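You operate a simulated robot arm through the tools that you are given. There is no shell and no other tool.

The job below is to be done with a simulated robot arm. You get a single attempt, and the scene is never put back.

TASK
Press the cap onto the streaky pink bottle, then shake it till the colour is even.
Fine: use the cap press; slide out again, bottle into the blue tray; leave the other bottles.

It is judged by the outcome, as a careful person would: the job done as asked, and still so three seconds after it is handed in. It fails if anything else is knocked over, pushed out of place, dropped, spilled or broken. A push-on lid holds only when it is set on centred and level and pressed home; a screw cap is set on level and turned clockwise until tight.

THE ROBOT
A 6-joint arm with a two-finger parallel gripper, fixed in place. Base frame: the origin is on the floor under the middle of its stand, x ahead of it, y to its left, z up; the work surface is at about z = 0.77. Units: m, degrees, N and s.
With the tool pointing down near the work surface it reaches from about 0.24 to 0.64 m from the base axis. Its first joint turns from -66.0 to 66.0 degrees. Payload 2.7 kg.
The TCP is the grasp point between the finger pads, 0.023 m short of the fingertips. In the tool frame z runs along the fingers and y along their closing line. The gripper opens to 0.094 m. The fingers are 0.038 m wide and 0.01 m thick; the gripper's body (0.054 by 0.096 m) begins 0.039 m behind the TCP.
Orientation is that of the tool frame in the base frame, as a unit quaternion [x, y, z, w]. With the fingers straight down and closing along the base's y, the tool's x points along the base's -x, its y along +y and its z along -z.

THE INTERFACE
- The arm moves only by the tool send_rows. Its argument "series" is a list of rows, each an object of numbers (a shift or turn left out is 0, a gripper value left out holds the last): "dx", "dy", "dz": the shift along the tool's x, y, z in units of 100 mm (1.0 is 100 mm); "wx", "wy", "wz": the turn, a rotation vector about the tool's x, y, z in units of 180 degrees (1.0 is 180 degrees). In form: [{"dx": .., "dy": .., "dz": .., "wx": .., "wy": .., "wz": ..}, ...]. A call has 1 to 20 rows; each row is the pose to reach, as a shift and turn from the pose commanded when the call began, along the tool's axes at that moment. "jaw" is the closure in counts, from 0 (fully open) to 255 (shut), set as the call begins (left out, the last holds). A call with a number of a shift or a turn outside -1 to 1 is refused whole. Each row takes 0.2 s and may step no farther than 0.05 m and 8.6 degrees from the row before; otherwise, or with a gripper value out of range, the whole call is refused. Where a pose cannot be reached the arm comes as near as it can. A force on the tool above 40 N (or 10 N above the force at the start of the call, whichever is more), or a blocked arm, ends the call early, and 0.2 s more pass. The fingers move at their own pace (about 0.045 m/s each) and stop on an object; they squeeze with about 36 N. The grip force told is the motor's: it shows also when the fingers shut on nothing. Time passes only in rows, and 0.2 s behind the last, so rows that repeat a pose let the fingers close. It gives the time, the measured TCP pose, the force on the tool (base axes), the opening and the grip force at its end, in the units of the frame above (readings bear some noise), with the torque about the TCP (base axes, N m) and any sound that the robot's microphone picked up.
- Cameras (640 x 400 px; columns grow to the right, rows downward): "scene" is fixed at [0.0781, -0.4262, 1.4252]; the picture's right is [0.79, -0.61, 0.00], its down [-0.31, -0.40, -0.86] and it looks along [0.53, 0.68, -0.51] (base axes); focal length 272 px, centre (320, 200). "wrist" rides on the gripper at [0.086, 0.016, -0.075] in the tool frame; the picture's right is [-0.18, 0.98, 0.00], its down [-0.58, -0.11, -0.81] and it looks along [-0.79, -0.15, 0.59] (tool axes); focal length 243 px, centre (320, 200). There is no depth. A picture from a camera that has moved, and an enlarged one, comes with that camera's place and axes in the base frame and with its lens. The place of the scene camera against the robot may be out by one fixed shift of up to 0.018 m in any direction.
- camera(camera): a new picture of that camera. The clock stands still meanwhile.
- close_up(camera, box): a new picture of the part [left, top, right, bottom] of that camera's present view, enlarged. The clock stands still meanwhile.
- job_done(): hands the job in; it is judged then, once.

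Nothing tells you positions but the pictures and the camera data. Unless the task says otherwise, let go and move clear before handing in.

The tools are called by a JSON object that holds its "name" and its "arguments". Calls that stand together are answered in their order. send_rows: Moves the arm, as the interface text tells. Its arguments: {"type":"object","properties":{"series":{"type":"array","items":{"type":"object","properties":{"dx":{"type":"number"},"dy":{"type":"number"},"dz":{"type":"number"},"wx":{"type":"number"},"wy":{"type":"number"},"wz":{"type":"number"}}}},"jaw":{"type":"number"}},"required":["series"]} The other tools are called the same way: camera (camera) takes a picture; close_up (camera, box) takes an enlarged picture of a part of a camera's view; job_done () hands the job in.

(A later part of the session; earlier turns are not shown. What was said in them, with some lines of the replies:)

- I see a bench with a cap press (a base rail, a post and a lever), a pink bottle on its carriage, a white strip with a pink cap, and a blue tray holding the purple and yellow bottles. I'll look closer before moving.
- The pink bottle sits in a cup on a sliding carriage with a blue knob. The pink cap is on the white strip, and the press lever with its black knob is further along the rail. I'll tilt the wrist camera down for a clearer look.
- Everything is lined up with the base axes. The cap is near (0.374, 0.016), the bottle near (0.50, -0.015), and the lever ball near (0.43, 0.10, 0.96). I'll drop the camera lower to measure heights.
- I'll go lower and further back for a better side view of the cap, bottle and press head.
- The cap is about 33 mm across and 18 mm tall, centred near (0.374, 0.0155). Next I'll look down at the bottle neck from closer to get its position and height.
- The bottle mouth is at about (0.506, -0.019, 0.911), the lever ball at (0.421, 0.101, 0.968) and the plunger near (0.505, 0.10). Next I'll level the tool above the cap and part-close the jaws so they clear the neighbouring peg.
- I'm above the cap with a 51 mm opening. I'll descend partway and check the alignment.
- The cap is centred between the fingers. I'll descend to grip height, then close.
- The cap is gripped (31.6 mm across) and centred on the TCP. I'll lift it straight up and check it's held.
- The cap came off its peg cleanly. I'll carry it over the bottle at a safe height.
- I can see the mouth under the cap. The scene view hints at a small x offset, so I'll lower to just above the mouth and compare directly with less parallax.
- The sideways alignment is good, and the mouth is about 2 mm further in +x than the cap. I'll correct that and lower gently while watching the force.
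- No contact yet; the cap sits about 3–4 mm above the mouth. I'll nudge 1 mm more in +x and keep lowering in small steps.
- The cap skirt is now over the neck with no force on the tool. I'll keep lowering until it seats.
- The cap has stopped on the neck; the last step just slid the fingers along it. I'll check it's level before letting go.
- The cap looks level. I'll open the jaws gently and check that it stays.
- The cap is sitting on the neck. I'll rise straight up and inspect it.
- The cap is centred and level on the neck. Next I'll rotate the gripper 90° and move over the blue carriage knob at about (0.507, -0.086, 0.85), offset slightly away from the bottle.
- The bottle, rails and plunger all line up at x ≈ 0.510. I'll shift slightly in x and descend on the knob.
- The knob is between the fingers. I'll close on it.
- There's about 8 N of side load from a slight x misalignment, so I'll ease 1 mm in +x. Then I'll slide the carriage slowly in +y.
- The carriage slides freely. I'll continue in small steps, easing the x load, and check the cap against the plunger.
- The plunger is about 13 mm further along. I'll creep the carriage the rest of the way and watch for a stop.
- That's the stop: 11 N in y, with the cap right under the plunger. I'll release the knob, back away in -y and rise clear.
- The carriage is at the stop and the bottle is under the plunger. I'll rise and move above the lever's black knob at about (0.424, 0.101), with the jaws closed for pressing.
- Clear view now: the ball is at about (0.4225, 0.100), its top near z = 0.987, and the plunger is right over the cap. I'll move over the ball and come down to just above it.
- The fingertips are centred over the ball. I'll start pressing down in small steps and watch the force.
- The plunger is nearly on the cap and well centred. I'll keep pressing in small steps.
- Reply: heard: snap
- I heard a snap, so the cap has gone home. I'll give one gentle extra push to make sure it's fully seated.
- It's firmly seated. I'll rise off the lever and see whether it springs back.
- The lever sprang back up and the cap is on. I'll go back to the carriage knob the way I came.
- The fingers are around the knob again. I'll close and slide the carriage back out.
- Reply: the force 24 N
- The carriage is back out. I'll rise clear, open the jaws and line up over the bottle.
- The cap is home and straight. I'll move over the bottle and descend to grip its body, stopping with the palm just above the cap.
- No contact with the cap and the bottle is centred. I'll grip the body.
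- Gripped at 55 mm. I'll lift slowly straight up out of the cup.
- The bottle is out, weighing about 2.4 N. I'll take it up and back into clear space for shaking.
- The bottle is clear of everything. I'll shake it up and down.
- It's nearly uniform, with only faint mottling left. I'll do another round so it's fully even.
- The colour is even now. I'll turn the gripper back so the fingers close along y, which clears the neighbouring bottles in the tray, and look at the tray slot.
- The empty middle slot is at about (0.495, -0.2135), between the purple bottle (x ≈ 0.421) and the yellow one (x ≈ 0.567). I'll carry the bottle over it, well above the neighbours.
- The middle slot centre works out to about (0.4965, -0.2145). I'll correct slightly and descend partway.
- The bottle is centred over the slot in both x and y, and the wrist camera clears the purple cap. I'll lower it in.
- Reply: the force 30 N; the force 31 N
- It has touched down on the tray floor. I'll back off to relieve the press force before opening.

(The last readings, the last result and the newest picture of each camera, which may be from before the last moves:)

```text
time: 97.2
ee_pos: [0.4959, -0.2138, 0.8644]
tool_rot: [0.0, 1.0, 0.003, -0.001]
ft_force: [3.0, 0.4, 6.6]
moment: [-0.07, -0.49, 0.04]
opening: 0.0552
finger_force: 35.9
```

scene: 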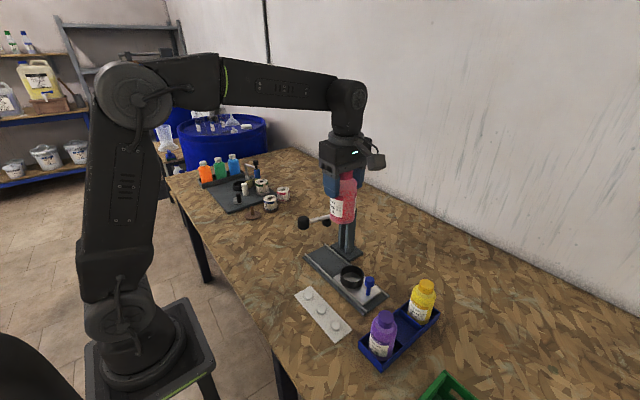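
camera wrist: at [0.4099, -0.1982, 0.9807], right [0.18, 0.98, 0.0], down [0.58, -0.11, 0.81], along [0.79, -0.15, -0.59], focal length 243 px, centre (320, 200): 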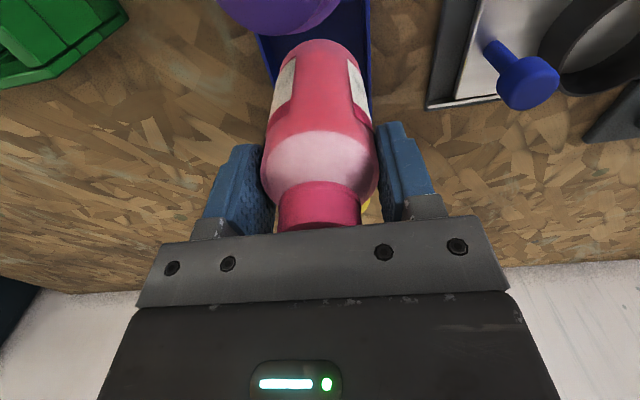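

{"name": "send_rows", "arguments": {"jaw": 55, "series": [{}, {}, {}, {}]}}

{"name": "close_up", "arguments": {"camera": "scene", "box": [380, 280, 450, 360]}}

{"name": "close_up", "arguments": {"camera": "wrist", "box": [220, 30, 420, 240]}}

```text
time: 98.2
ee_pos: [0.4977, -0.2144, 0.8654]
tool_rot: [0.0, 1.0, 0.001, 0.0]
ft_force: [-0.4, 0.4, 0.7]
moment: [-0.02, 0.02, -0.04]
opening: 0.0738
finger_force: 0.0
```

```text
5.00 times, centred on (415, 320) of scene
camera zoom: at [0.0781, -0.4262, 1.4252], right [0.79, -0.61, 0.0], down [-0.31, -0.4, -0.86], along [0.53, 0.68, -0.51], focal length 1360 px, centre (-155, -400)
```

zoom: 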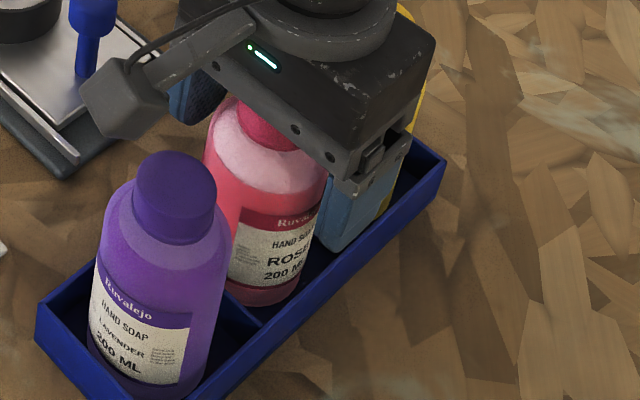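

```text
1.90 times, centred on (320, 135) of wrist
camera zoom: at [0.4103, -0.1977, 0.9393], right [0.18, 0.98, 0.0], down [0.58, -0.11, 0.81], along [0.79, -0.15, -0.59], focal length 462 px, centre (320, 324)
```

zoom: 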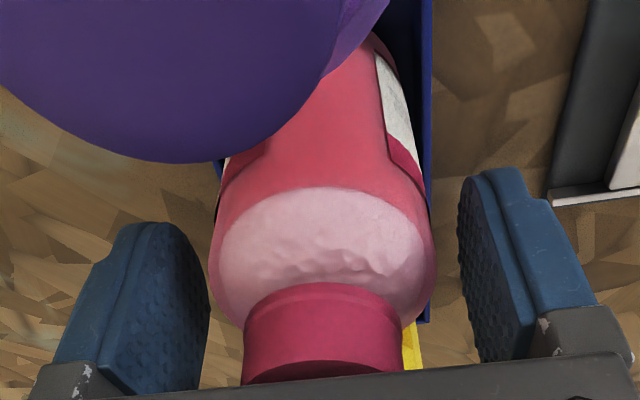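

The bottle is standing free in the slot. I'll rise straight up, clear of all the bottles.

{"name": "send_rows", "arguments": {"series": [{"dz": -0.1}, {"dz": -0.3}, {"dz": -0.6}, {"dz": -0.9}, {"dz": -1.0}, {"dz": -1.0}]}}

{"name": "send_rows", "arguments": {"series": [{"dz": -0.4}, {"dz": -0.8, "dx": 0.2}, {"dz": -1.0, "dx": 0.5, "dy": 0.3}, {"dz": -1.0, "dx": 0.8, "dy": 0.6}, {"dz": -1.0, "dx": 1.0, "dy": 0.8}, {"dz": -1.0, "dx": 1.0, "dy": 0.8}]}}

{"name": "camera", "arguments": {"camera": "scene"}}

{"name": "close_up", "arguments": {"camera": "scene", "box": [350, 270, 450, 380]}}

{"name": "camera", "arguments": {"camera": "wrist"}}

```text
time: 99.6
ee_pos: [0.4958, -0.2125, 0.9655]
tool_rot: [0.0, 1.0, 0.0, -0.001]
ft_force: [-0.1, 0.3, -0.1]
moment: [0.02, -0.03, -0.03]
opening: 0.074
finger_force: 0.1
```

```text
time: 101.0
ee_pos: [0.3975, -0.1336, 1.0661]
tool_rot: [0.0, 1.0, 0.001, 0.0]
ft_force: [-1.1, 0.1, -0.9]
moment: [-0.01, 0.01, 0.0]
opening: 0.0737
finger_force: 0.1
```

```text
taken
```

scene: 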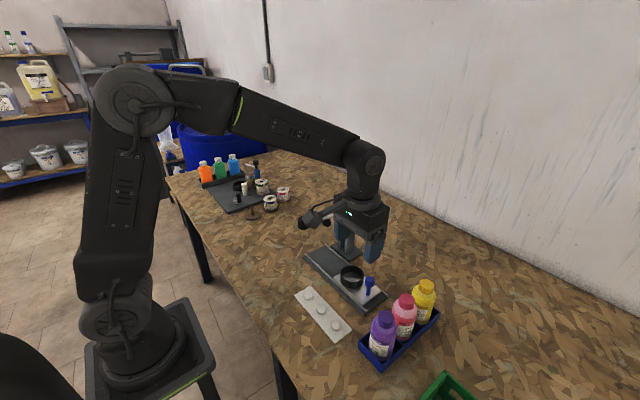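

```text
3.64 times, centred on (400, 325) of scene
camera zoom: at [0.0781, -0.4262, 1.4252], right [0.79, -0.61, 0.0], down [-0.31, -0.4, -0.86], along [0.53, 0.68, -0.51], focal length 989 px, centre (29, -254)
```

zoom: 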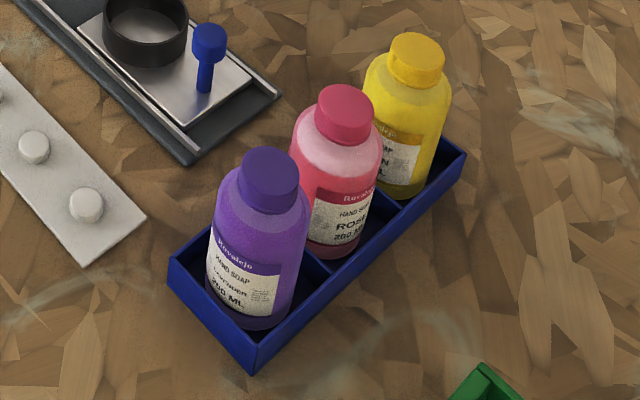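

```text
taken
camera wrist: at [0.3101, -0.1175, 1.1396], right [0.18, 0.98, 0.0], down [0.58, -0.11, 0.81], along [0.79, -0.15, -0.59], focal length 243 px, centre (320, 200)
```

wrist: 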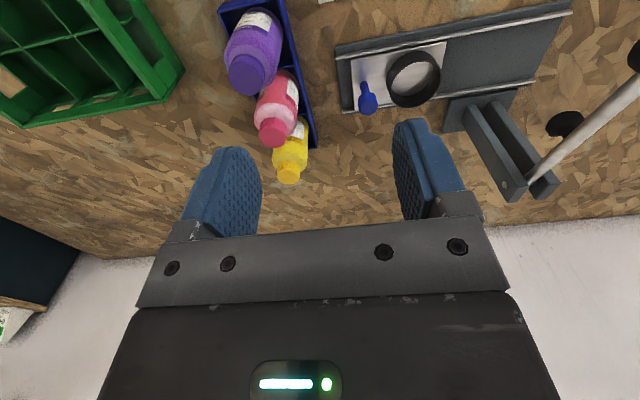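

{"name": "close_up", "arguments": {"camera": "scene", "box": [385, 285, 430, 345]}}

{"name": "close_up", "arguments": {"camera": "wrist", "box": [220, 0, 330, 190]}}

```text
6.67 times, centred on (408, 315) of scene
camera zoom: at [0.0781, -0.4262, 1.4252], right [0.79, -0.61, 0.0], down [-0.31, -0.4, -0.86], along [0.53, 0.68, -0.51], focal length 1814 px, centre (-263, -567)
```

zoom: 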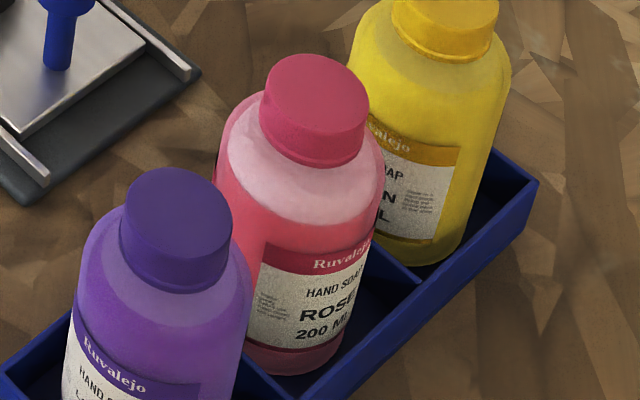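

```text
2.11 times, centred on (275, 95) of wrist
camera zoom: at [0.3101, -0.1175, 1.1396], right [0.18, 0.98, 0.0], down [0.58, -0.11, 0.81], along [0.79, -0.15, -0.59], focal length 511 px, centre (415, 421)
```

zoom: 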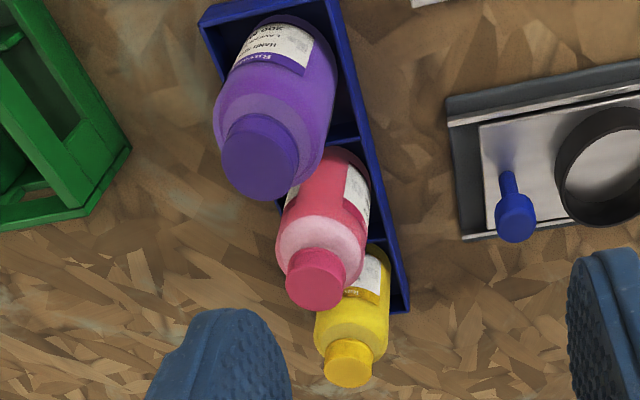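

The pink bottle stands upright in the blue tray's middle slot with its cap on level and its colour even. The purple and yellow bottles and the tray are where they were, the press is clear with its carriage slid out, and the arm has moved away, so I'm handing the job in.

{"name": "job_done", "arguments": {}}

```text
The job is handed in.
```

The pink bottle is capped, shaken and standing upright in the middle slot of the blue tray, and the job is handed in.

- **Cap:** I set it centred and level on the neck, slid the carriage in to its stop and pressed the lever down. The microphone picked up a snap, and one extra push confirmed the cap was seated.
- **Slide out:** The lever sprang back on its own, and I slid the carriage back out with the bottle on it.
- **Shaking:** I shook it upright, up and down, in two rounds. The streaks were gone after the first; I did the second to clear some faint mottling.
- **Tray:** The purple and yellow bottles and the tray look unmoved in the final pictures. The bottle touched down at up to about 30 N because I lowered slightly too far. I eased off before letting go, and it stayed upright.

The gripper is open and the arm is clear of everything.
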